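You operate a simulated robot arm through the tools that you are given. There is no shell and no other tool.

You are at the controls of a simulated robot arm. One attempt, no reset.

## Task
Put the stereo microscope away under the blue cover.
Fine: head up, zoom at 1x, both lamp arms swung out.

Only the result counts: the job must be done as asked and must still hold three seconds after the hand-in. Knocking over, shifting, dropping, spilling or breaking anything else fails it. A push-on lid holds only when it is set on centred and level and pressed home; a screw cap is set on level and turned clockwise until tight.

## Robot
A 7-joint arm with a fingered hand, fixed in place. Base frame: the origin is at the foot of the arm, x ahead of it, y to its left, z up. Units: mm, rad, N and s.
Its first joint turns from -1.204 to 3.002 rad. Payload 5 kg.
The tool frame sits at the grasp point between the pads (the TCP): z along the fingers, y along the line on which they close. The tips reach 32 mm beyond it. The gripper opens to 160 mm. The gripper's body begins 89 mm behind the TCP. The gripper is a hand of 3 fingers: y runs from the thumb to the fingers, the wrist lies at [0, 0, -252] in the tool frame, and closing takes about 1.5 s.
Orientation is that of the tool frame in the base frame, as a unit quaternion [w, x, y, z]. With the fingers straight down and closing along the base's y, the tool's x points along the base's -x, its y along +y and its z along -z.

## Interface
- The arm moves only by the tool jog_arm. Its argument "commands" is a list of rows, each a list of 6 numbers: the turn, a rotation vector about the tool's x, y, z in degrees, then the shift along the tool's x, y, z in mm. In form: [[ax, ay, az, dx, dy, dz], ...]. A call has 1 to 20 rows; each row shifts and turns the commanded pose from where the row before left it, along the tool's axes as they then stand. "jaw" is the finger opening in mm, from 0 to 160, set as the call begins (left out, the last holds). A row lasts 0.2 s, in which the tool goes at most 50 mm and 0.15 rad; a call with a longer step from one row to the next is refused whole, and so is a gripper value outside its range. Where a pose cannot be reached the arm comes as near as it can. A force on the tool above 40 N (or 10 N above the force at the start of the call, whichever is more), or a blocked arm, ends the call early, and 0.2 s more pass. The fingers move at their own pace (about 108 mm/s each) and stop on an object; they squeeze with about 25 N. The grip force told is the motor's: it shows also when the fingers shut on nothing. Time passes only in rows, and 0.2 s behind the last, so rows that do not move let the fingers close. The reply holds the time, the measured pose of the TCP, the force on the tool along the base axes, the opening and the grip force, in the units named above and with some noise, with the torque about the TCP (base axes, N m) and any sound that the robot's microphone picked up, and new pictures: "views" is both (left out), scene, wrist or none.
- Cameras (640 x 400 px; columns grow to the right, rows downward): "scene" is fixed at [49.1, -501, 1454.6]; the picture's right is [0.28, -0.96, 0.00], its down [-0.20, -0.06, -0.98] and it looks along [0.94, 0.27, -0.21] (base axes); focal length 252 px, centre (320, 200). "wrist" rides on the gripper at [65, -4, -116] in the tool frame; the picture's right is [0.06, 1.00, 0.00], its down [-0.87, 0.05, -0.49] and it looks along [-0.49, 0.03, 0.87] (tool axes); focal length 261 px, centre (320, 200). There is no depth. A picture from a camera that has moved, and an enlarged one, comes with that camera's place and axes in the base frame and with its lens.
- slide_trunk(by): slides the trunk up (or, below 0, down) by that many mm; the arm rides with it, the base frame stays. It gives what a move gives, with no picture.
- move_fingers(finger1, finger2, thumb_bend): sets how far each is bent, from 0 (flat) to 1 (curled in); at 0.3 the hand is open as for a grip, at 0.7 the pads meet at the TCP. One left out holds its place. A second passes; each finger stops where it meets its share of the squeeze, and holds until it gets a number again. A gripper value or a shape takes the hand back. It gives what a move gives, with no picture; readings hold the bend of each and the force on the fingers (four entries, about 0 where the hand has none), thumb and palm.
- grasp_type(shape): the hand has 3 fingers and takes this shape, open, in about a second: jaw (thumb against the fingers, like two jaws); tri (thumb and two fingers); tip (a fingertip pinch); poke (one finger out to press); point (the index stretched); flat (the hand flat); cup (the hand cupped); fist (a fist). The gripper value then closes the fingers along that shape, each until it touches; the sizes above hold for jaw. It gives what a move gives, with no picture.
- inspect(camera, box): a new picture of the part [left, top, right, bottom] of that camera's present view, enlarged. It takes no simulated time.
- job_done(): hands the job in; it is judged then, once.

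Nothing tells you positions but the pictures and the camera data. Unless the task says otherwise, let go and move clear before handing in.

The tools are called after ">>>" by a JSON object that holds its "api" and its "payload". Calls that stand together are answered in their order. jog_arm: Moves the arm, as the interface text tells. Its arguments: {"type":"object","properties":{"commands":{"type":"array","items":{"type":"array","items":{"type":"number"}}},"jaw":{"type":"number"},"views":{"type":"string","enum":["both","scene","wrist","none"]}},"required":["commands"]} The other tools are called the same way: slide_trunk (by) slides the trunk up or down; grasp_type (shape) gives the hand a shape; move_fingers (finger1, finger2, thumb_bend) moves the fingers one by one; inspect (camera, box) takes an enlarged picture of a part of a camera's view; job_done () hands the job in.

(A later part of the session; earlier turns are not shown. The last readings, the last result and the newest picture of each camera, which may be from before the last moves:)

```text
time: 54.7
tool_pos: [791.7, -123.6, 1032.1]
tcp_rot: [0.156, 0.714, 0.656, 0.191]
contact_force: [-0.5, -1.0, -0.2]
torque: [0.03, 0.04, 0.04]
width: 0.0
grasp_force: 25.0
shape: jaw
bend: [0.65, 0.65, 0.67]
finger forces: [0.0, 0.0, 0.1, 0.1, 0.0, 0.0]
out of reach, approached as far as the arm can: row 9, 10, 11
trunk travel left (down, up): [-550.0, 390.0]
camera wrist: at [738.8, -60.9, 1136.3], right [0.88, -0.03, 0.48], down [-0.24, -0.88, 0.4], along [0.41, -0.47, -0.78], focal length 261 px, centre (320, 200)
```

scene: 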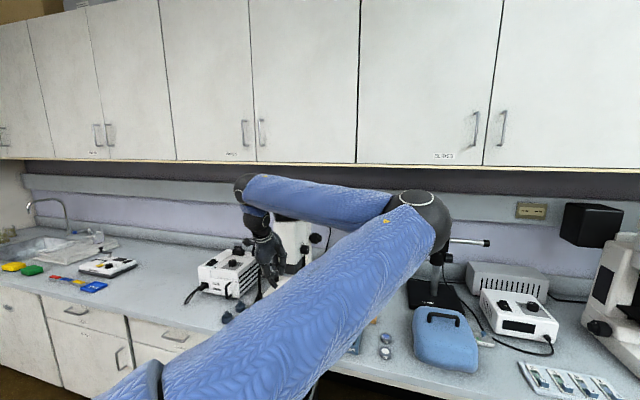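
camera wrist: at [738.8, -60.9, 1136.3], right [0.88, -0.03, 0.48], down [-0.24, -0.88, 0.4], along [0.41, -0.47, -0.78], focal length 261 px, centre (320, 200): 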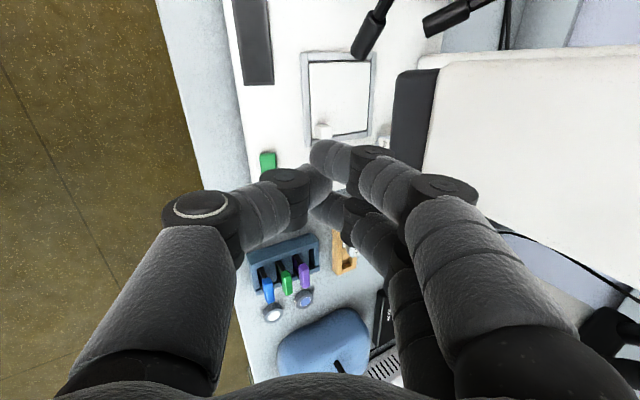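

The roll reached its orientation but the position drifted, because this spot is too close in for that pose. I'll command it a little further out and check that it tracks.

>>> {"api": "jog_arm", "payload": {"commands": [[0, 0, 0, 2.8, 33.2, 6.7], [0, 0, 0, 2.8, 33.2, 6.7], [0, 0, 0, 2.8, 33.2, 6.7], [0, 0, 0, 0, 0, 0], [0, 0, 0, 0, 0, 0]], "views": "wrist"}}

```text
time: 55.4
tool_pos: [864.6, -127.0, 1060.1]
tcp_rot: [0.164, 0.719, 0.648, 0.188]
contact_force: [-32.3, -3.5, 5.2]
torque: [0.2, -1.7, 0.23]
width: 0.0
grasp_force: 24.6
shape: jaw
bend: [0.61, 0.64, 0.67]
finger forces: [32.2, 0.0, 0.0, 0.1, 0.1, 0.0]
trunk travel left (down, up): [-550.0, 390.0]
stopped in row 3: the force on the tool passed its limit at 71 N (the readings are from after the stop); the commanded pose is now the measured one
camera wrist: at [812.9, -61.5, 1163.6], right [0.88, -0.04, 0.48], down [-0.27, -0.87, 0.41], along [0.4, -0.48, -0.78], focal length 261 px, centre (320, 200)
```

wrist: 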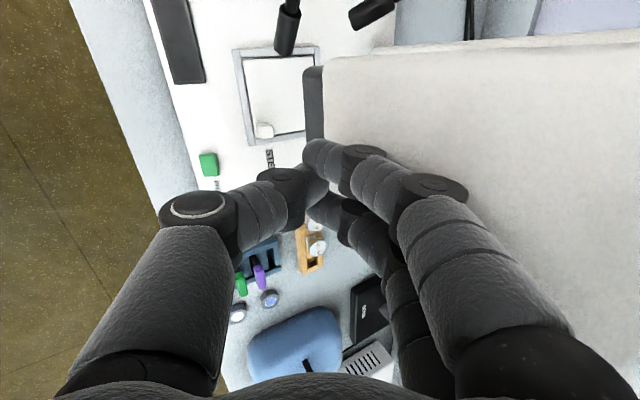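

The finger touched the head front because the pose had been reset to where the arm actually was. I'll back away at once and check the microscope has not moved.

>>> {"api": "jog_arm", "payload": {"commands": [[0, 0, 0, -1.3, -17.5, -9.5], [0, 0, 0, -1.3, -17.5, -9.5], [0, 0, 0, -1.3, -17.5, -9.5], [0, 0, 0, -1.3, -17.5, -9.5]], "views": "both"}}

>>> {"api": "inspect", "payload": {"camera": "scene", "box": [220, 180, 380, 350]}}

```text
time: 56.4
tool_pos: [795.6, -131.0, 1057.5]
tcp_rot: [0.162, 0.718, 0.65, 0.188]
contact_force: [-0.7, -0.1, -0.5]
torque: [0.04, 0.01, -0.01]
width: 0.1
grasp_force: 24.8
shape: jaw
bend: [0.64, 0.64, 0.67]
finger forces: [0.0, 0.1, 0.0, 0.0, 0.1, 0.0]
out of reach, approached as far as the arm can: row 4
trunk travel left (down, up): [-550.0, 390.0]
camera wrist: at [742.9, -65.2, 1161.8], right [0.88, -0.04, 0.48], down [-0.26, -0.88, 0.41], along [0.4, -0.48, -0.78], focal length 261 px, centre (320, 200)
```

scene: 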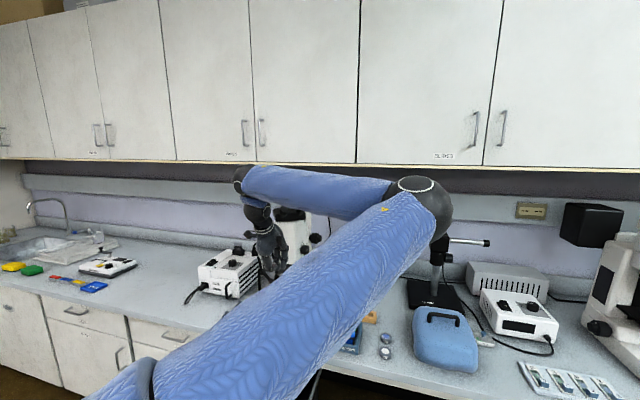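
wrist: 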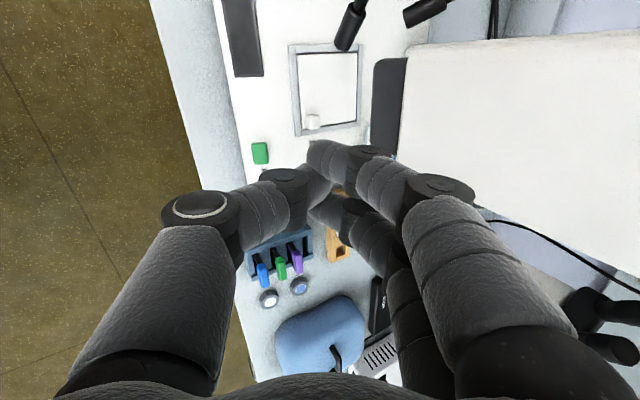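

```text
2.35 times, centred on (300, 265) of scene
camera zoom: at [49.1, -501.0, 1454.6], right [0.28, -0.96, 0.0], down [-0.2, -0.06, -0.98], along [0.94, 0.27, -0.21], focal length 593 px, centre (367, 47)
```

zoom: 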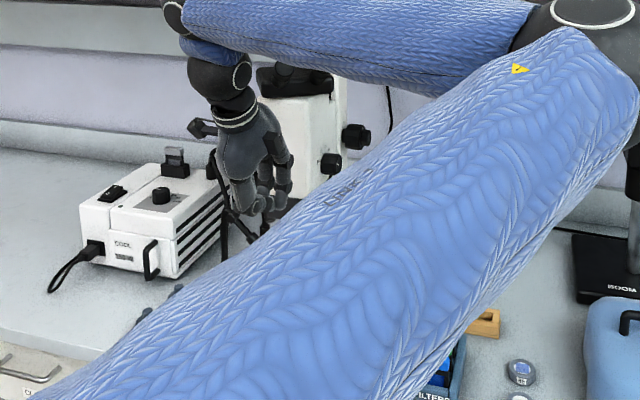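

The scope looks undisturbed. With this orientation (thumb in front, fingers behind) I can grip the front lamp itself and lead it around. I'll move left to line up and watch the reach flags.

>>> {"api": "jog_arm", "payload": {"commands": [[0, 0, 0, 16, -1.5, 0.5], [0, 0, 0, 16, -1.5, 0.5], [0, 0, 0, 16, -1.5, 0.5], [0, 0, 0, 16, -1.5, 0.5], [0, 0, 0, 16, -1.5, 0.5], [0, 0, 0, 16, -1.5, 0.5]], "jaw": 70, "views": "both"}}

```text
time: 57.8
tool_pos: [836.9, -52.6, 1062.1]
tcp_rot: [0.163, 0.717, 0.651, 0.187]
contact_force: [-5.7, -0.6, 0.2]
torque: [0.0, -0.12, -0.16]
width: 67.8
grasp_force: 0.1
shape: jaw
bend: [0.73, 0.74, 0.7]
finger forces: [0.0, 4.7, 0.0, 0.1, 0.0, 0.0]
out of reach, approached as far as the arm can: row 1, 2, 3, 4, 5, 6
trunk travel left (down, up): [-550.0, 390.0]
camera wrist: at [784.5, 12.4, 1165.7], right [0.88, -0.04, 0.48], down [-0.26, -0.88, 0.41], along [0.4, -0.48, -0.78], focal length 261 px, centre (320, 200)
```

scene: 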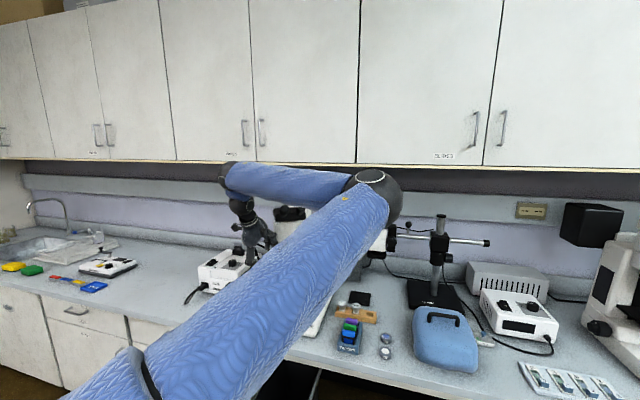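
wrist: 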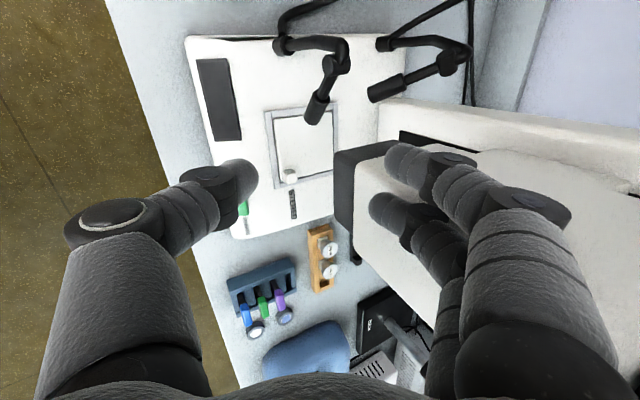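

This orientation is at the arm's limit and a finger is resting lightly on the head. I'll retreat upward and roll back to the comfortable orientation, then try pushing the front lamp from the front.

>>> {"api": "jog_arm", "payload": {"commands": [[0, 0, -4, 0, -10, -12], [0, 0, -8, 0, -10, -12], [0, 0, -8, 0, 0, -5], [0, 0, -8, 0, 0, -5], [0, 0, -8, 0, 0, 0], [0, 0, -8, 0, 0, 0], [0, 0, -8, 0, 0, 0], [0, 0, -8, 0, 0, 0], [0, 0, -8, 0, 0, 0], [0, 0, -8, 0, 0, 0], [0, 0, -8, 0, 0, 0], [0, 0, -5, 0, 0, 0]], "jaw": 40, "views": "wrist"}}

```text
time: 60.4
tool_pos: [805.1, -53.0, 1082.3]
tcp_rot: [0.248, 0.059, 0.967, 0.02]
contact_force: [0.7, 0.8, 0.4]
torque: [-0.03, -0.02, 0.0]
width: 40.3
grasp_force: 0.0
shape: jaw
bend: [0.73, 0.73, 0.7]
finger forces: [0.0, 0.0, 0.0, 0.0, 0.0, 0.0]
trunk travel left (down, up): [-550.0, 390.0]
camera wrist: at [692.6, -48.6, 1152.0], right [0.05, 1.0, 0.04], down [0.53, -0.06, 0.85], along [0.85, -0.02, -0.53], focal length 261 px, centre (320, 200)
```

wrist: 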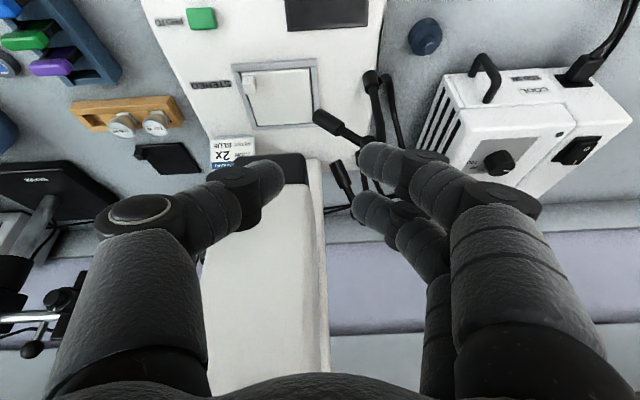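

Now at (805, −53, 1082), facing forward. I'll tilt the tool a bit more, close the fingers, and go down in front of the front lamp at roughly (855, −42, 905).

>>> {"api": "jog_arm", "payload": {"commands": [[0, -7, 0, 0, 0, 0], [0, -7, 0, 0, 0, 0], [0, -7, 0, 0, 0, 0], [0, 0, 0, 0, 0, 0]], "jaw": 0, "views": "none"}}

```text
time: 61.4
tool_pos: [804.9, -53.5, 1082.2]
tcp_rot: [0.42, 0.061, 0.905, 0.01]
contact_force: [1.1, 0.7, -0.6]
torque: [-0.05, 0.0, 0.0]
width: 0.0
grasp_force: 25.1
shape: jaw
bend: [0.65, 0.65, 0.67]
finger forces: [0.0, 0.0, 0.0, 0.1, 0.0, 0.0]
trunk travel left (down, up): [-550.0, 390.0]
```

>>> {"api": "jog_arm", "payload": {"commands": [[0, 0, 0, 25.8, -0.7, 24.3], [0, 0, 0, 25.8, -0.7, 24.3], [0, 0, 0, 25.8, -0.7, 24.3], [0, 0, 0, 25.8, -0.7, 24.3], [0, 0, 0, 25.8, -0.7, 24.3]], "views": "both"}}

>>> {"api": "inspect", "payload": {"camera": "wrist", "box": [220, 100, 460, 260]}}

```text
time: 62.6
tool_pos: [813.2, -44.8, 905.9]
tcp_rot: [0.42, 0.061, 0.905, 0.009]
contact_force: [-0.1, 0.3, -0.5]
torque: [-0.04, -0.01, -0.08]
width: 0.0
grasp_force: 25.2
shape: jaw
bend: [0.65, 0.65, 0.67]
finger forces: [0.0, 0.0, 0.0, 0.0, 0.0, 0.0]
trunk travel left (down, up): [-550.0, 390.0]
camera wrist: at [685.1, -36.4, 930.4], right [0.06, 1.0, 0.02], down [0.19, -0.03, 0.98], along [0.98, -0.06, -0.19], focal length 261 px, centre (320, 200)
```

scene: 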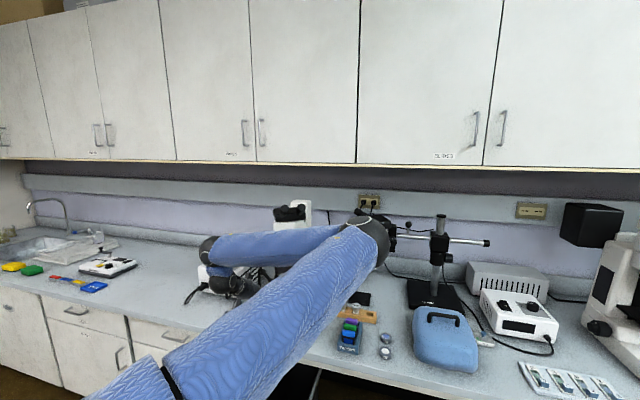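
wrist: 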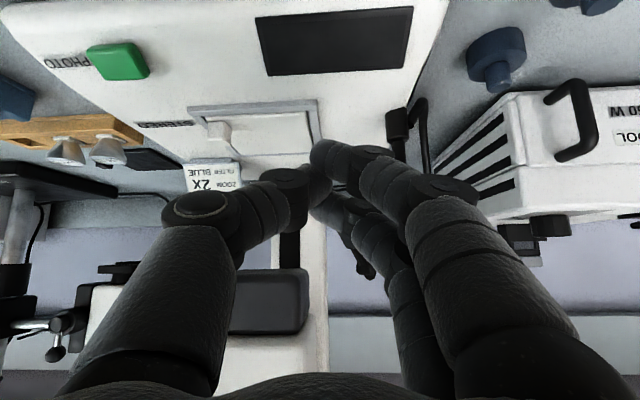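

```text
2.50 times, centred on (340, 180) of wrist
camera zoom: at [685.1, -36.4, 930.4], right [0.06, 1.0, 0.02], down [0.19, -0.03, 0.98], along [0.98, -0.06, -0.19], focal length 652 px, centre (270, 250)
```

zoom: 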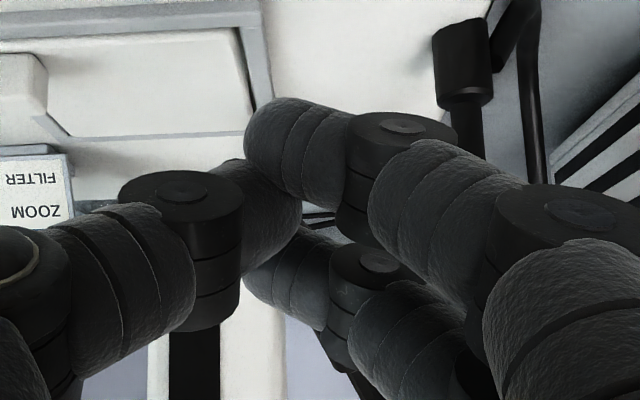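

The fingers are in front of the lamp at the right height. I'll creep forward and watch for contact.

>>> {"api": "jog_arm", "payload": {"commands": [[0, 0, 0, -12.8, 2.0, 15.2], [0, 0, 0, -12.8, 2.0, 15.2], [0, 0, 0, -6.4, 1.0, 7.6], [0, 0, 0, -3.2, 0.5, 3.8], [0, 0, 0, -3.2, 0.5, 3.8], [0, 0, 0, -3.2, 0.5, 3.8], [0, 0, 0, -3.2, 0.5, 3.8]], "views": "wrist"}}

>>> {"api": "inspect", "payload": {"camera": "scene", "box": [190, 220, 330, 330]}}

```text
time: 64.2
tool_pos: [884.4, -45.0, 905.7]
tcp_rot: [0.42, 0.062, 0.906, 0.008]
contact_force: [-0.1, 0.1, -0.4]
torque: [0.01, 0.0, 0.0]
width: 0.0
grasp_force: 25.1
shape: jaw
bend: [0.65, 0.65, 0.67]
finger forces: [0.1, 0.0, 0.0, 0.0, 0.0, 0.0]
trunk travel left (down, up): [-550.0, 390.0]
camera wrist: at [755.3, -36.4, 930.5], right [0.07, 1.0, 0.02], down [0.19, -0.03, 0.98], along [0.98, -0.06, -0.19], focal length 261 px, centre (320, 200)
```

wrist: 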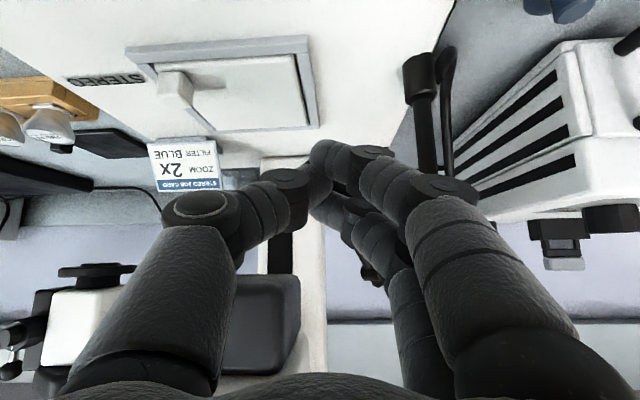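

```text
3.64 times, centred on (260, 275) of scene
camera zoom: at [49.1, -501.0, 1454.6], right [0.28, -0.96, 0.0], down [-0.2, -0.06, -0.98], along [0.94, 0.27, -0.21], focal length 916 px, centre (538, -73)
```

zoom: 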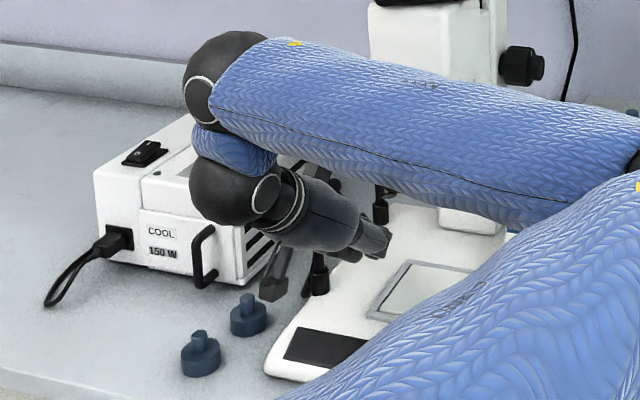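

No contact yet at x=884. I'll continue in small steps.

>>> {"api": "jog_arm", "payload": {"commands": [[0, 0, 0, -2.55, 0.4, 3.05], [0, 0, 0, -2.55, 0.4, 3.05], [0, 0, 0, -2.55, 0.4, 3.05], [0, 0, 0, -2.55, 0.4, 3.05]], "views": "none"}}

>>> {"api": "inspect", "payload": {"camera": "scene", "box": [240, 250, 304, 290]}}

>>> {"api": "inspect", "payload": {"camera": "wrist", "box": [270, 120, 430, 220]}}

```text
time: 65.2
tool_pos: [900.2, -45.1, 905.4]
tcp_rot: [0.419, 0.062, 0.906, 0.008]
contact_force: [-1.4, -0.4, -0.4]
torque: [0.01, -0.02, -0.05]
width: 0.1
grasp_force: 24.6
shape: jaw
bend: [0.65, 0.66, 0.67]
finger forces: [0.0, 0.1, 0.0, 0.0, 0.0, 0.0]
trunk travel left (down, up): [-550.0, 390.0]
```

```text
10.00 times, centred on (272, 270) of scene
camera zoom: at [49.1, -501.0, 1454.6], right [0.28, -0.96, 0.0], down [-0.2, -0.06, -0.98], along [0.94, 0.27, -0.21], focal length 2520 px, centre (800, -500)
```

zoom: 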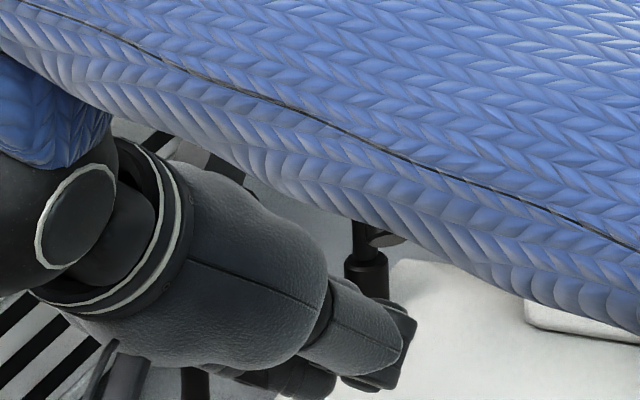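

```text
4.00 times, centred on (350, 170) of wrist
camera zoom: at [770.5, -36.9, 930.9], right [0.07, 1.0, 0.02], down [0.19, -0.03, 0.98], along [0.98, -0.06, -0.19], focal length 1043 px, centre (200, 320)
```

zoom: 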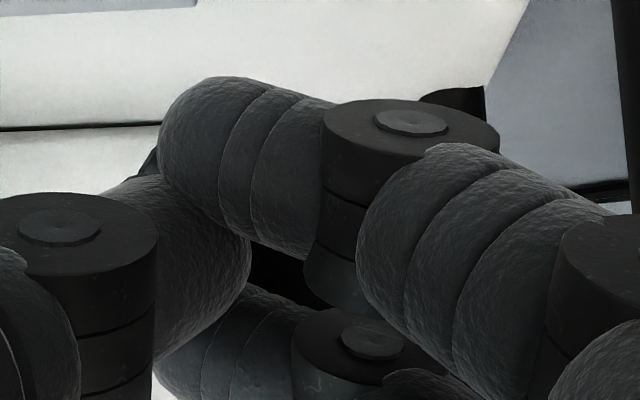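

A slight contact may be starting (−1.4 N). I'll continue pushing in small steps while watching the force.

>>> {"api": "jog_arm", "payload": {"commands": [[0, 0, 0, -2.55, 0.4, 3.05], [0, 0, 0, -2.55, 0.4, 3.05], [0, 0, 0, -2.55, 0.4, 3.05], [0, 0, 0, 0, 0, 0]], "views": "wrist"}}

```text
time: 66.2
tool_pos: [910.5, -45.6, 905.5]
tcp_rot: [0.42, 0.06, 0.906, 0.009]
contact_force: [-8.0, -2.7, 1.4]
torque: [0.03, -0.01, 0.08]
width: 0.0
grasp_force: 25.8
shape: jaw
bend: [0.65, 0.66, 0.67]
finger forces: [0.0, 0.1, 0.1, 0.0, 0.1, 0.0]
trunk travel left (down, up): [-550.0, 390.0]
camera wrist: at [781.9, -37.2, 931.1], right [0.07, 1.0, 0.02], down [0.19, -0.03, 0.98], along [0.98, -0.06, -0.19], focal length 261 px, centre (320, 200)
```

wrist: 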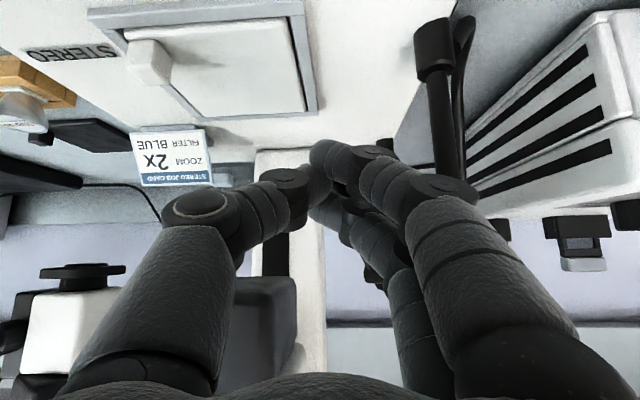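

Contact is about 8 N. I'll push another 10 mm to see whether the lamp gives or the force climbs.

>>> {"api": "jog_arm", "payload": {"commands": [[0, 0, 0, -2.55, 0.4, 3.05], [0, 0, 0, -2.55, 0.4, 3.05], [0, 0, 0, 0, 0, 0]], "views": "none"}}

>>> {"api": "jog_arm", "payload": {"commands": [[0, 0, 0, -2.55, 0.4, 3.05], [0, 0, 0, -2.55, 0.4, 3.05], [0, 0, 0, 0, 0, 0]], "views": "wrist"}}

```text
time: 67.0
tool_pos: [919.5, -47.5, 906.7]
tcp_rot: [0.421, 0.062, 0.905, 0.008]
contact_force: [-4.9, -6.4, 1.9]
torque: [0.09, -0.03, -0.01]
width: 0.0
grasp_force: 25.0
shape: jaw
bend: [0.66, 0.66, 0.67]
finger forces: [0.1, 6.8, 0.1, 0.0, 0.1, 0.1]
trunk travel left (down, up): [-550.0, 390.0]
```

```text
time: 67.8
tool_pos: [923.2, -47.0, 907.7]
tcp_rot: [0.421, 0.062, 0.905, 0.008]
contact_force: [-37.7, -11.8, 3.9]
torque: [0.13, 0.2, 0.75]
width: 0.2
grasp_force: 24.9
shape: jaw
bend: [0.68, 0.65, 0.67]
finger forces: [39.2, 13.7, 0.1, 0.1, 0.0, 0.0]
trunk travel left (down, up): [-550.0, 390.0]
camera wrist: at [795.0, -37.8, 932.4], right [0.06, 1.0, 0.02], down [0.19, -0.03, 0.98], along [0.98, -0.06, -0.19], focal length 261 px, centre (320, 200)
```

wrist: 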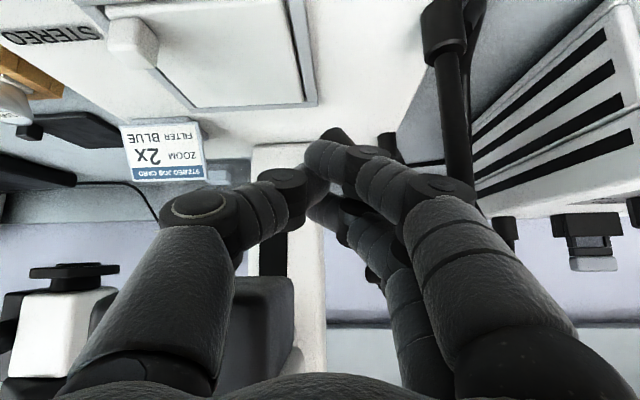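

The lamp moved a little and then the force jumped to 38 N. I'll back off and look at where it went.

>>> {"api": "jog_arm", "payload": {"commands": [[0, 0, 0, 12.8, -2.0, -15.2], [0, 0, 0, 12.8, -2.0, -15.2], [0, 0, 0, 12.8, -2.0, -15.2], [0, 0, 0, -15, 0, -13], [0, 0, 0, -15, 0, -13], [0, 0, 0, -15, 0, -13], [0, 0, 0, -15, 0, -13], [0, 7, 0, 0, 0, 0], [0, 7, 0, 0, 0, 0]], "jaw": 80, "views": "wrist"}}

>>> {"api": "inspect", "payload": {"camera": "wrist", "box": [240, 120, 440, 260]}}

```text
time: 69.8
tool_pos: [865.4, -49.9, 983.9]
tcp_rot: [0.306, 0.06, 0.95, 0.015]
contact_force: [0.3, -0.5, 0.7]
torque: [-0.03, 0.01, 0.01]
width: 79.6
grasp_force: 0.0
shape: jaw
bend: [0.72, 0.72, 0.7]
finger forces: [0.0, 0.0, 0.1, 0.1, 0.0, 0.0]
trunk travel left (down, up): [-550.0, 390.0]
camera wrist: at [745.5, -44.4, 1040.2], right [0.05, 1.0, 0.03], down [0.42, -0.05, 0.91], along [0.91, -0.04, -0.42], focal length 261 px, centre (320, 200)
```

wrist: 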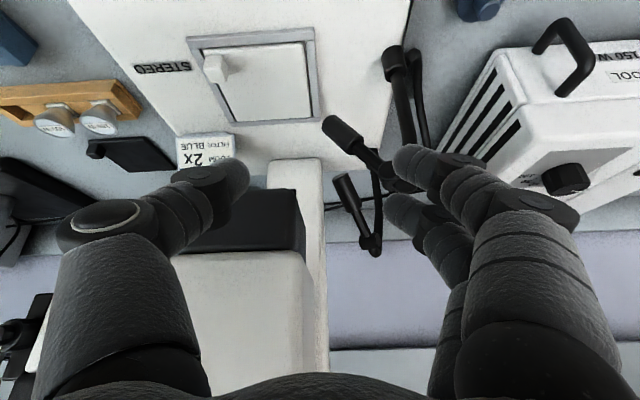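

```text
2.86 times, centred on (340, 190) of wrist
camera zoom: at [745.5, -44.4, 1040.2], right [0.05, 1.0, 0.03], down [0.42, -0.05, 0.91], along [0.91, -0.04, -0.42], focal length 745 px, centre (263, 229)
```

zoom: 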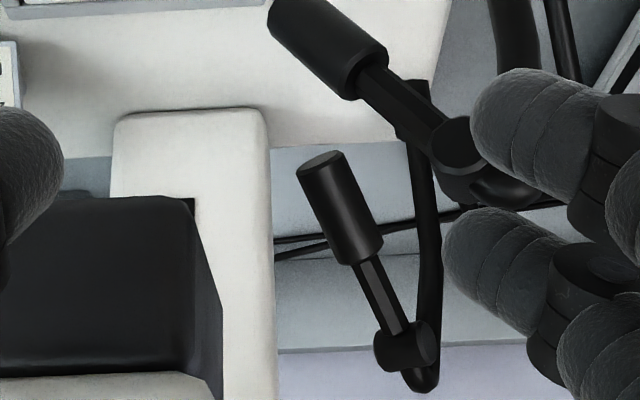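

The front lamp turned only about 10° towards the rear and then hit a stop, so it must swing the other way, towards the front. I'll go round to the right side and reach under the objective, pointing +y, to straddle the lamp and lead it forward.

>>> {"api": "jog_arm", "payload": {"commands": [[0, 0, 0, 14, -22, -28], [0, 0, 0, 14, -22, -28], [0, 0, 0, 14, -22, -28], [0, 0, 0, -4.7, -38, 0.3], [0, 0, 0, -4.7, -38, 0.3], [0, 0, 0, -4.7, -38, 0.3], [0, 0, 0, -4.7, -38, 0.3], [0, 0, 0, -4.7, -38, 0.3], [0, 0, 0, -4.7, -38, 0.3], [-4.64, 0.52, -6.5, 0, 0, 0], [-4.64, 0.52, -6.5, 0, 0, 0], [-4.64, 0.52, -6.5, 0, 0, 0], [-4.64, 0.52, -6.5, 0, 0, 0], [-4.64, 0.52, -6.5, 0, 0, 0], [-4.64, 0.52, -6.5, 0, 0, 0], [-4.64, 0.52, -6.5, 0, 0, 0], [-4.64, 0.52, -6.5, 0, 0, 0]], "jaw": 60, "views": "both"}}

>>> {"api": "inspect", "payload": {"camera": "scene", "box": [230, 190, 340, 340]}}

```text
time: 73.4
tool_pos: [776.9, -339.8, 1024.0]
tcp_rot: [0.253, -0.453, 0.837, 0.175]
contact_force: [0.7, 0.5, -0.1]
torque: [0.0, -0.03, -0.01]
width: 60.2
grasp_force: 0.1
shape: jaw
bend: [0.73, 0.73, 0.7]
finger forces: [0.0, 0.0, 0.2, 0.0, 0.0, 0.0]
trunk travel left (down, up): [-550.0, 390.0]
camera wrist: at [720.2, -445.7, 1078.8], right [-0.87, 0.48, 0.03], down [0.23, 0.35, 0.91], along [0.43, 0.8, -0.42], focal length 261 px, centre (320, 200)
```

scene: 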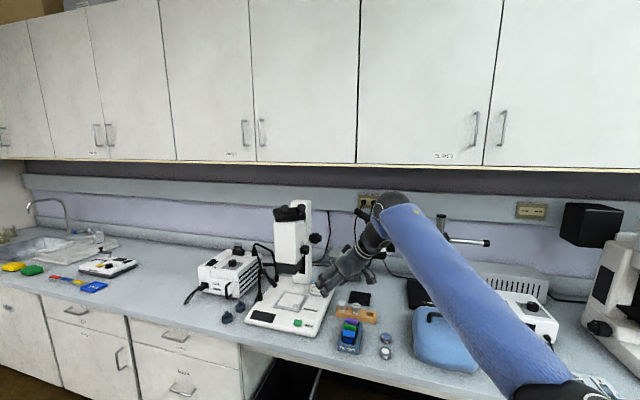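
wrist: 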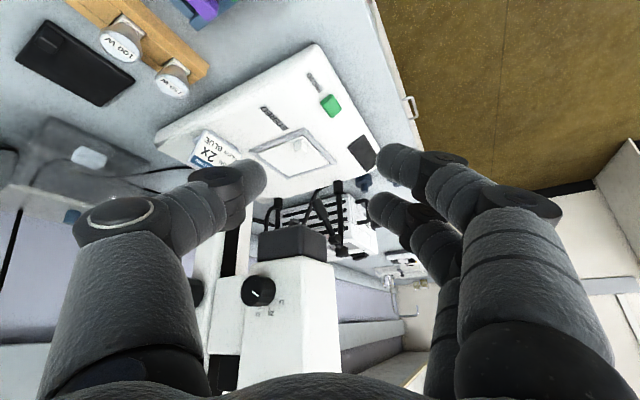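

```text
2.67 times, centred on (285, 265) of scene
camera zoom: at [49.1, -501.0, 1454.6], right [0.28, -0.96, 0.0], down [-0.2, -0.06, -0.98], along [0.94, 0.27, -0.21], focal length 672 px, centre (413, 27)
```

zoom: 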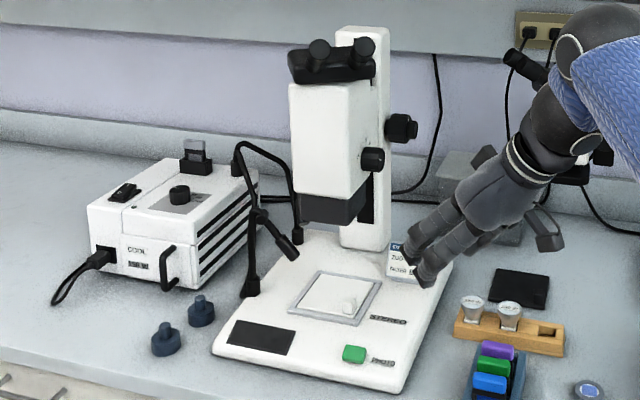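

The scope is unchanged. I'll level the tool, turn it to point +y and lower to z≈895 on the right side.

>>> {"api": "jog_arm", "payload": {"commands": [[0, -7.75, 0, 0, 0, 0], [0, -7.75, 0, 0, 0, 0], [0, -7.75, 0, 0, 0, 0], [0, -7.75, 0, 0, 0, 0], [0, -7.75, 0, 0, 0, 0], [0, -7.75, 0, 0, 0, 0], [0, -7.75, 0, 0, 0, 0], [-6.75, 0.43, 0, 0, 0, 0], [-6.75, 0.43, 0, 0, 0, 0], [-6.75, 0.43, 0, 0, 0, 0], [-6.75, 0.43, 0, 0, 0, 0], [0, 0, 0, 25.8, -31.6, 2], [0, 0, 0, 25.8, -31.6, 2], [0, 0, 0, 25.8, -31.6, 2], [0, 0, 0, 25.8, -31.6, 2], [0, 0, 0, 25.8, -31.6, 2]], "jaw": 60, "views": "both"}}

```text
time: 76.8
tool_pos: [924.9, -343.1, 885.0]
tcp_rot: [0.505, -0.461, 0.537, 0.495]
contact_force: [0.3, -0.9, 0.4]
torque: [0.0, 0.0, 0.01]
width: 60.1
grasp_force: 0.1
shape: jaw
bend: [0.73, 0.73, 0.7]
finger forces: [0.0, 0.0, 0.1, 0.0, 0.1, 0.0]
trunk travel left (down, up): [-550.0, 390.0]
camera wrist: at [914.8, -457.2, 820.1], right [-1.0, 0.09, 0.0], down [-0.04, -0.49, 0.87], along [0.08, 0.87, 0.49], focal length 261 px, centre (320, 200)
```

scene: 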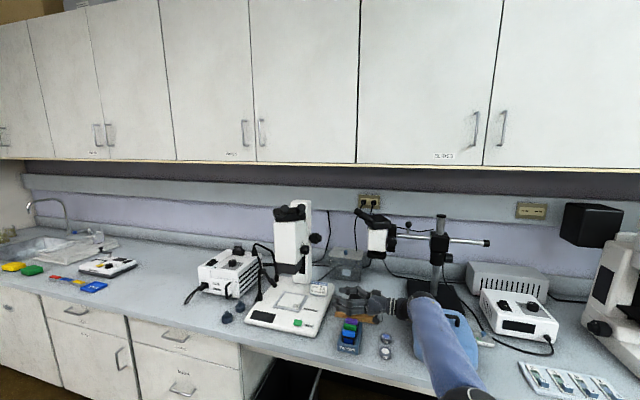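
wrist: 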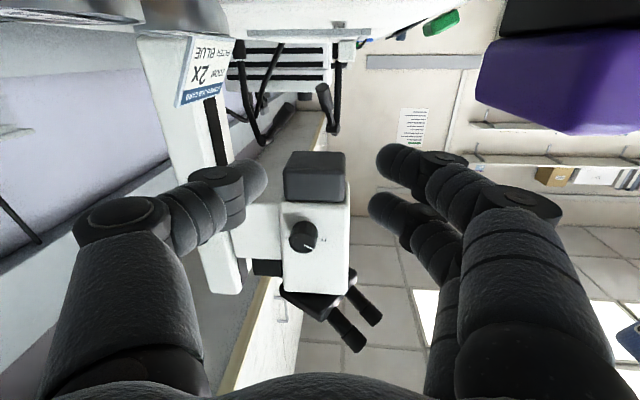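

I'm level with the lamps now. I'll raise slightly and slide in under the objective along +y, stopping short of the lamp to look.

>>> {"api": "jog_arm", "payload": {"commands": [[0, 0, 0, -14.3, 2, 5], [0, 0, 0, 0, 1.6, 32], [0, 0, 0, 0, 1.6, 32], [0, 0, 0, 0, 1.6, 32], [0, 0, 0, 0, 1.6, 32], [0, 0, 0, 0, 1.6, 32], [0, 0, 0, 0, 1.6, 32], [0, 0, 0, 0, 1.6, 25]], "jaw": 60, "views": "both"}}

>>> {"api": "inspect", "payload": {"camera": "wrist", "box": [200, 50, 440, 250]}}

>>> {"api": "inspect", "payload": {"camera": "scene", "box": [230, 230, 340, 320]}}

```text
time: 78.6
tool_pos: [933.3, -120.5, 899.1]
tcp_rot: [0.505, -0.461, 0.536, 0.494]
contact_force: [0.5, -0.1, 0.6]
torque: [0.01, 0.0, -0.01]
width: 60.1
grasp_force: 0.0
shape: jaw
bend: [0.73, 0.73, 0.7]
finger forces: [0.1, 0.1, 0.0, 0.1, 0.1, 0.0]
trunk travel left (down, up): [-550.0, 390.0]
camera wrist: at [924.5, -235.2, 833.5], right [-1.0, 0.09, 0.0], down [-0.04, -0.49, 0.87], along [0.08, 0.87, 0.49], focal length 261 px, centre (320, 200)
```

scene: 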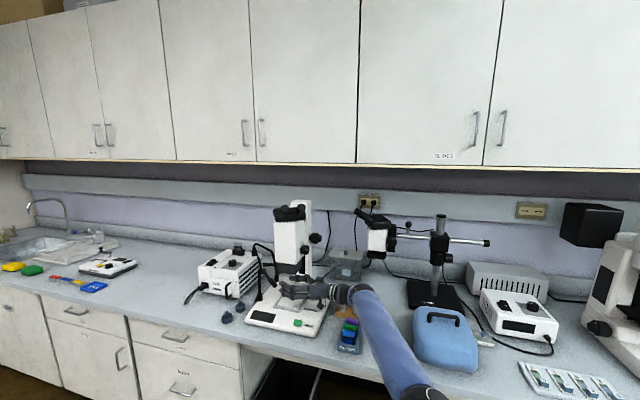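
wrist: 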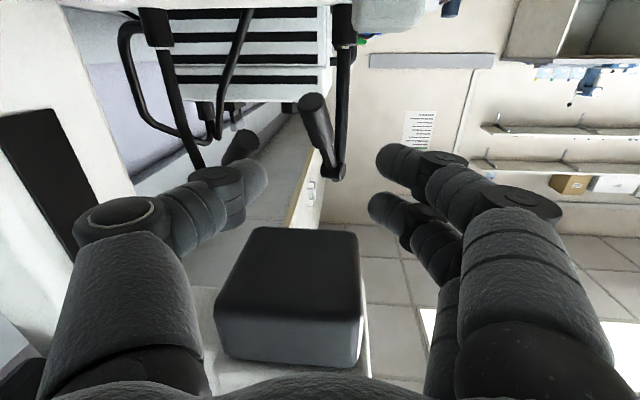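

```text
2.00 times, centred on (320, 150) of wrist
camera zoom: at [924.5, -235.2, 833.5], right [-1.0, 0.09, 0.0], down [-0.04, -0.49, 0.87], along [0.08, 0.87, 0.49], focal length 521 px, centre (320, 300)
```

zoom: 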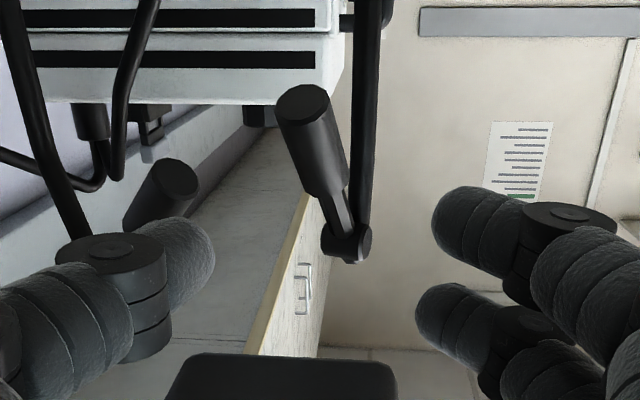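

```text
4.44 times, centred on (285, 275) of scene
camera zoom: at [49.1, -501.0, 1454.6], right [0.28, -0.96, 0.0], down [-0.2, -0.06, -0.98], along [0.94, 0.27, -0.21], focal length 1120 px, centre (476, -133)
```

zoom: 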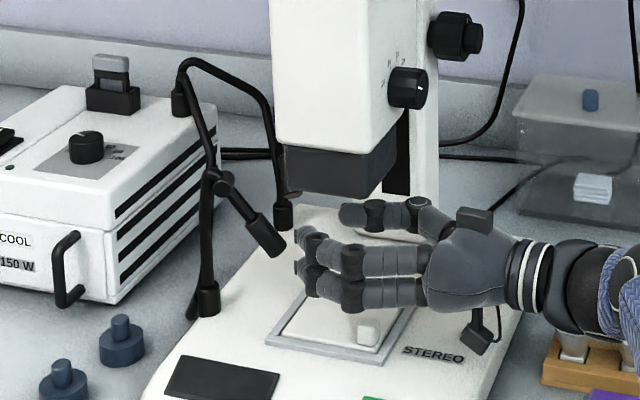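

The lamp and the hand are both well visible. The front lamp lies between thumb (rear side) and fingers (front side), so I'll advance to straddle it.

>>> {"api": "jog_arm", "payload": {"commands": [[0, 0, 0, 3, 0, 20], [0, 0, 0, 3, 0, 20], [0, 0, 0, 3, 0, 20], [0, 0, 0, 0, 0, 13]], "jaw": 60, "views": "wrist"}}

>>> {"api": "inspect", "payload": {"camera": "wrist", "box": [200, 50, 440, 250]}}

>>> {"api": "inspect", "payload": {"camera": "scene", "box": [230, 230, 340, 320]}}

```text
time: 79.6
tool_pos: [936.6, -48.0, 889.7]
tcp_rot: [0.505, -0.46, 0.538, 0.494]
contact_force: [0.5, 0.8, -0.4]
torque: [0.02, 0.02, 0.01]
width: 60.2
grasp_force: 0.1
shape: jaw
bend: [0.73, 0.73, 0.7]
finger forces: [0.1, 0.0, 0.0, 0.0, 0.1, 0.0]
trunk travel left (down, up): [-550.0, 390.0]
camera wrist: at [928.4, -162.1, 824.8], right [-1.0, 0.09, 0.0], down [-0.04, -0.49, 0.87], along [0.08, 0.87, 0.49], focal length 261 px, centre (320, 200)
```

wrist: 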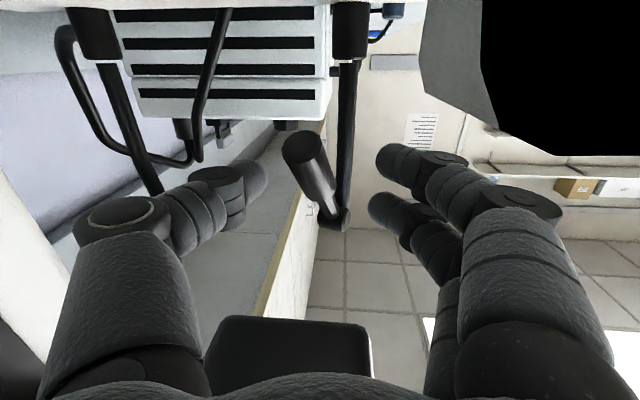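

```text
2.00 times, centred on (320, 150) of wrist
camera zoom: at [928.4, -162.1, 824.8], right [-1.0, 0.09, 0.0], down [-0.04, -0.49, 0.87], along [0.08, 0.87, 0.49], focal length 521 px, centre (320, 300)
```

zoom: 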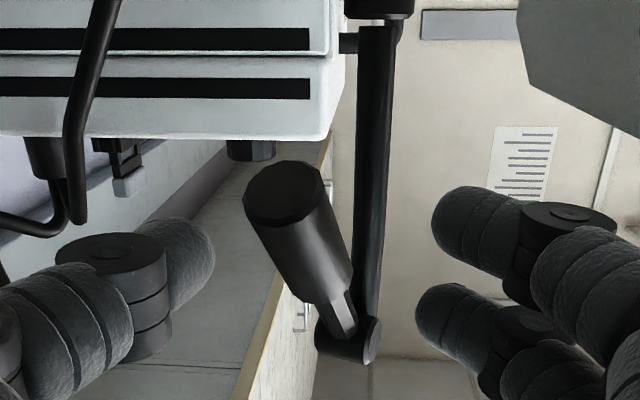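

```text
4.44 times, centred on (285, 275) of scene
camera zoom: at [49.1, -501.0, 1454.6], right [0.28, -0.96, 0.0], down [-0.2, -0.06, -0.98], along [0.94, 0.27, -0.21], focal length 1120 px, centre (476, -133)
```

zoom: 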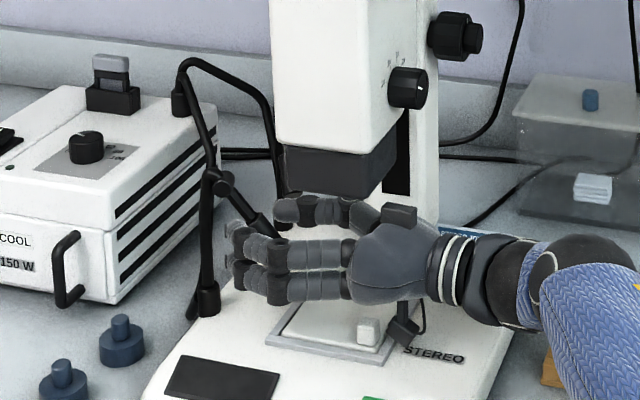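

The lamp is between thumb and fingers. I'll narrow the jaw and swing the hand clockwise about the rod at (926, 20), a few degrees first, watching the force.

>>> {"api": "jog_arm", "payload": {"commands": [[0, 0, 0, 0, 0, 0], [0, 0, 0, 0, 0, 0], [0, 0, 0, 0, 0, 0], [5.99, -0.4, 0, 0.5, 7.05, -1.34], [5.99, -0.4, 0, 0.5, 7.05, -1.34], [5.99, -0.4, 0, 0.5, 7.05, -1.34], [0, 0, 0, 0, 0, 0]], "jaw": 36, "views": "wrist"}}

>>> {"api": "inspect", "payload": {"camera": "wrist", "box": [200, 50, 440, 250]}}

```text
time: 81.2
tool_pos: [916.2, -48.3, 890.3]
tcp_rot: [0.576, -0.371, 0.602, 0.409]
contact_force: [1.1, 1.7, 0.3]
torque: [0.03, -0.01, -0.01]
width: 37.0
grasp_force: 0.0
shape: jaw
bend: [0.73, 0.73, 0.7]
finger forces: [0.0, 0.1, 0.0, 0.0, 1.2, 0.0]
trunk travel left (down, up): [-550.0, 390.0]
camera wrist: at [872.6, -153.2, 825.6], right [-0.92, 0.39, 0.0], down [-0.19, -0.45, 0.87], along [0.34, 0.8, 0.49], focal length 261 px, centre (320, 200)
```

wrist: 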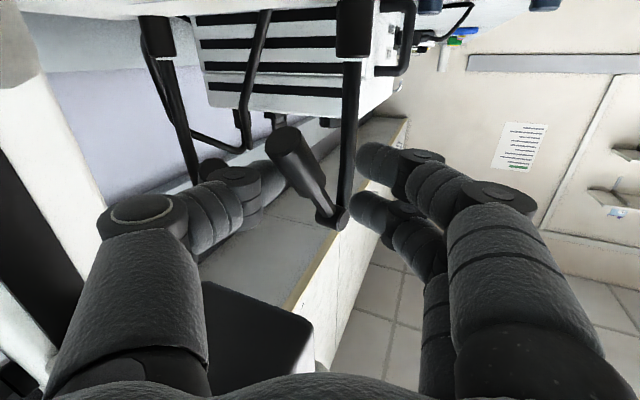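

```text
2.00 times, centred on (320, 150) of wrist
camera zoom: at [872.6, -153.2, 825.6], right [-0.92, 0.39, 0.0], down [-0.19, -0.45, 0.87], along [0.34, 0.8, 0.49], focal length 521 px, centre (320, 300)
```

zoom: 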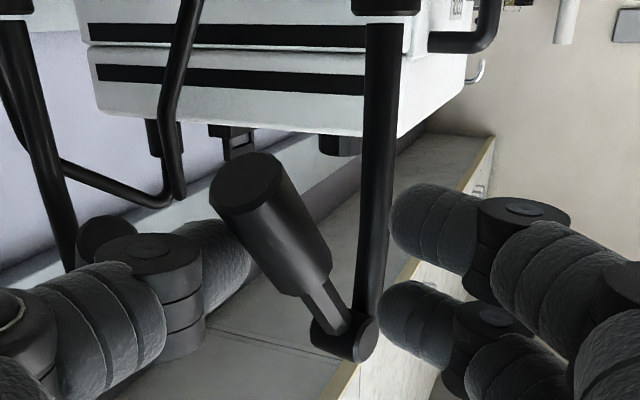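

The thumb is now just touching the lamp. I'll continue the swing.

>>> {"api": "jog_arm", "payload": {"commands": [[5.99, -0.4, 0, 0.5, 7.05, -1.34], [5.99, -0.4, 0, 0.5, 7.05, -1.34], [5.99, -0.4, 0, 0.5, 7.05, -1.34], [5.99, -0.4, 0, 0.5, 7.05, -1.34], [0, 0, 0, 0, 0, 0]], "views": "wrist"}}

>>> {"api": "inspect", "payload": {"camera": "wrist", "box": [200, 50, 440, 250]}}

>>> {"api": "inspect", "payload": {"camera": "scene", "box": [230, 230, 340, 320]}}

```text
time: 82.4
tool_pos: [889.5, -37.9, 888.8]
tcp_rot: [0.649, -0.238, 0.666, 0.281]
contact_force: [1.6, -1.5, 2.4]
torque: [-0.05, -0.05, -0.09]
width: 37.5
grasp_force: 0.0
shape: jaw
bend: [0.73, 0.73, 0.7]
finger forces: [0.0, 0.0, 0.0, 0.1, 3.1, 0.0]
trunk travel left (down, up): [-550.0, 390.0]
camera wrist: at [806.8, -115.9, 824.9], right [-0.68, 0.73, 0.0], down [-0.36, -0.34, 0.87], along [0.64, 0.59, 0.49], focal length 261 px, centre (320, 200)
```

wrist: 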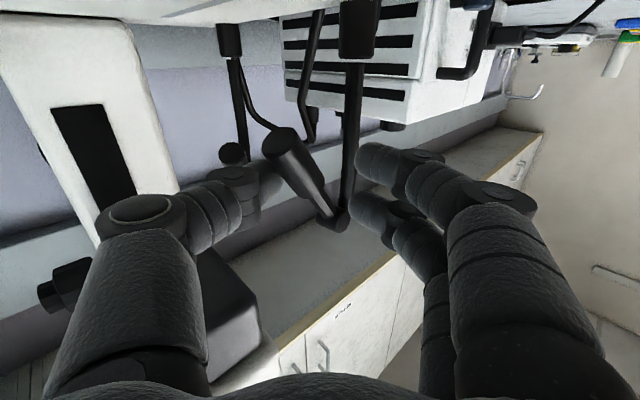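

```text
2.00 times, centred on (320, 150) of wrist
camera zoom: at [806.8, -115.9, 824.9], right [-0.68, 0.73, 0.0], down [-0.36, -0.34, 0.87], along [0.64, 0.59, 0.49], focal length 521 px, centre (320, 300)
```

zoom: 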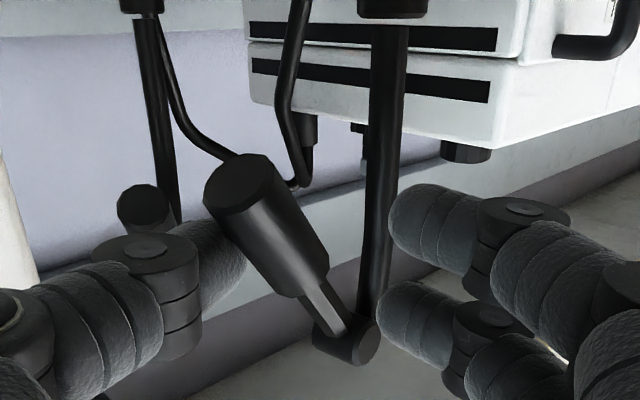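

```text
4.44 times, centred on (285, 275) of scene
camera zoom: at [49.1, -501.0, 1454.6], right [0.28, -0.96, 0.0], down [-0.2, -0.06, -0.98], along [0.94, 0.27, -0.21], focal length 1120 px, centre (476, -133)
```

zoom: 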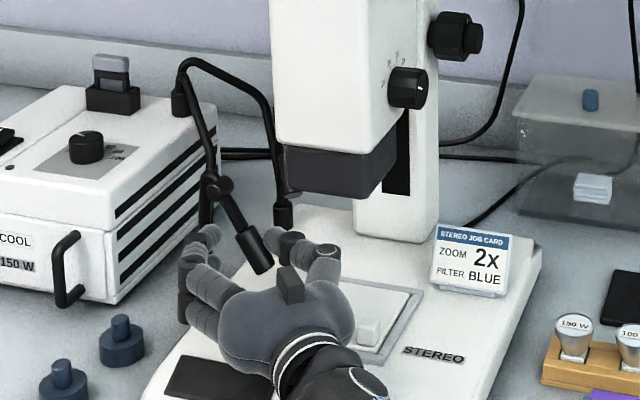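

The lamp swings freely with about 3 N. I'll continue around towards the front.

>>> {"api": "jog_arm", "payload": {"commands": [[5.99, -0.4, 0, 0.5, 7.05, -1.34], [5.99, -0.4, 0, 0.5, 7.05, -1.34], [5.99, -0.4, 0, 0.5, 7.05, -1.34], [5.99, -0.4, 0, 0.5, 7.05, -1.34], [5.99, -0.4, 0, 0.5, 7.05, -1.34], [0, 0, 0, 0, 0, 0]], "views": "wrist"}}

>>> {"api": "inspect", "payload": {"camera": "wrist", "box": [200, 50, 440, 250]}}

>>> {"api": "inspect", "payload": {"camera": "scene", "box": [230, 230, 340, 320]}}

```text
time: 83.8
tool_pos: [865.4, -12.1, 890.4]
tcp_rot: [0.7, -0.055, 0.705, 0.103]
contact_force: [-2.8, -7.0, 3.7]
torque: [-0.09, -0.11, -0.22]
width: 38.9
grasp_force: 0.1
shape: jaw
bend: [0.73, 0.73, 0.7]
finger forces: [0.1, 0.0, 0.0, 0.0, 7.1, 0.0]
trunk travel left (down, up): [-550.0, 390.0]
camera wrist: at [753.5, -36.2, 825.0], right [-0.22, 0.97, 0.0], down [-0.48, -0.11, 0.87], along [0.85, 0.19, 0.49], focal length 261 px, centre (320, 200)
```

wrist: 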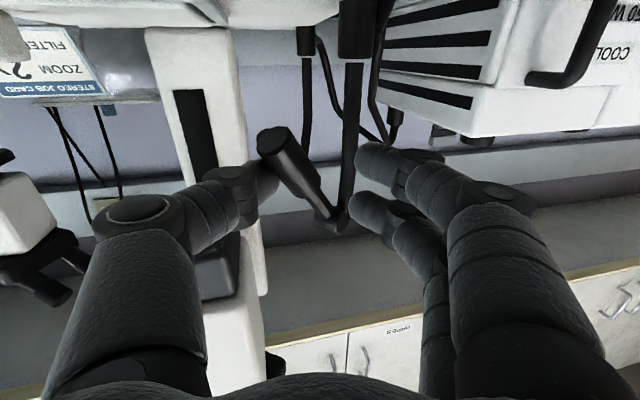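

```text
2.00 times, centred on (320, 150) of wrist
camera zoom: at [753.5, -36.2, 825.0], right [-0.22, 0.97, 0.0], down [-0.48, -0.11, 0.87], along [0.85, 0.19, 0.49], focal length 521 px, centre (320, 300)
```

zoom: 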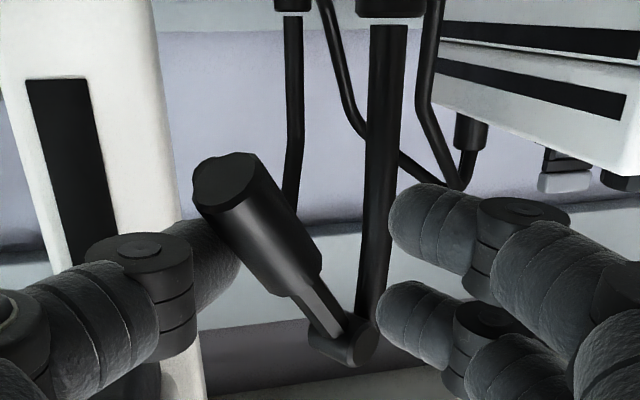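

```text
4.44 times, centred on (285, 275) of scene
camera zoom: at [49.1, -501.0, 1454.6], right [0.28, -0.96, 0.0], down [-0.2, -0.06, -0.98], along [0.94, 0.27, -0.21], focal length 1120 px, centre (476, -133)
```

zoom: 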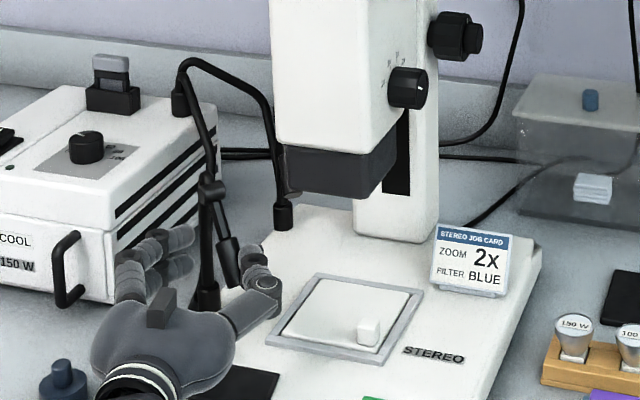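

The lamp is now at roughly −120° azimuth and still moving. I'll keep leading it around.

>>> {"api": "jog_arm", "payload": {"commands": [[5.99, -0.4, 0, 0.5, 7.05, -1.34], [5.99, -0.4, 0, 0.5, 7.05, -1.34], [5.99, -0.4, 0, 0.5, 7.05, -1.34], [0, 0, 0, 0, 0, 0]], "views": "wrist"}}

>>> {"api": "inspect", "payload": {"camera": "scene", "box": [230, 230, 340, 320]}}

```text
time: 84.8
tool_pos: [859.1, 8.9, 892.0]
tcp_rot: [0.708, 0.056, 0.704, -0.008]
contact_force: [-6.0, -7.8, 3.0]
torque: [-0.17, 0.0, -0.35]
width: 40.4
grasp_force: 0.0
shape: jaw
bend: [0.73, 0.73, 0.7]
finger forces: [0.1, 0.0, 0.0, 0.0, 9.5, 0.0]
trunk travel left (down, up): [-550.0, 390.0]
camera wrist: at [745.4, 20.0, 824.9], right [0.09, 1.0, 0.0], down [-0.49, 0.04, 0.87], along [0.87, -0.08, 0.49], focal length 261 px, centre (320, 200)
```

wrist: 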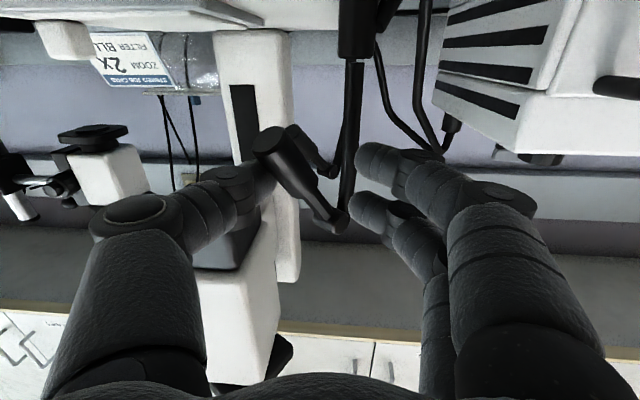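

```text
4.44 times, centred on (285, 275) of scene
camera zoom: at [49.1, -501.0, 1454.6], right [0.28, -0.96, 0.0], down [-0.2, -0.06, -0.98], along [0.94, 0.27, -0.21], focal length 1120 px, centre (476, -133)
```

zoom: 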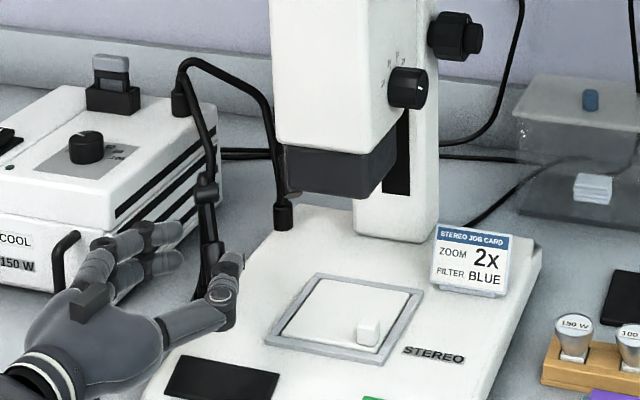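

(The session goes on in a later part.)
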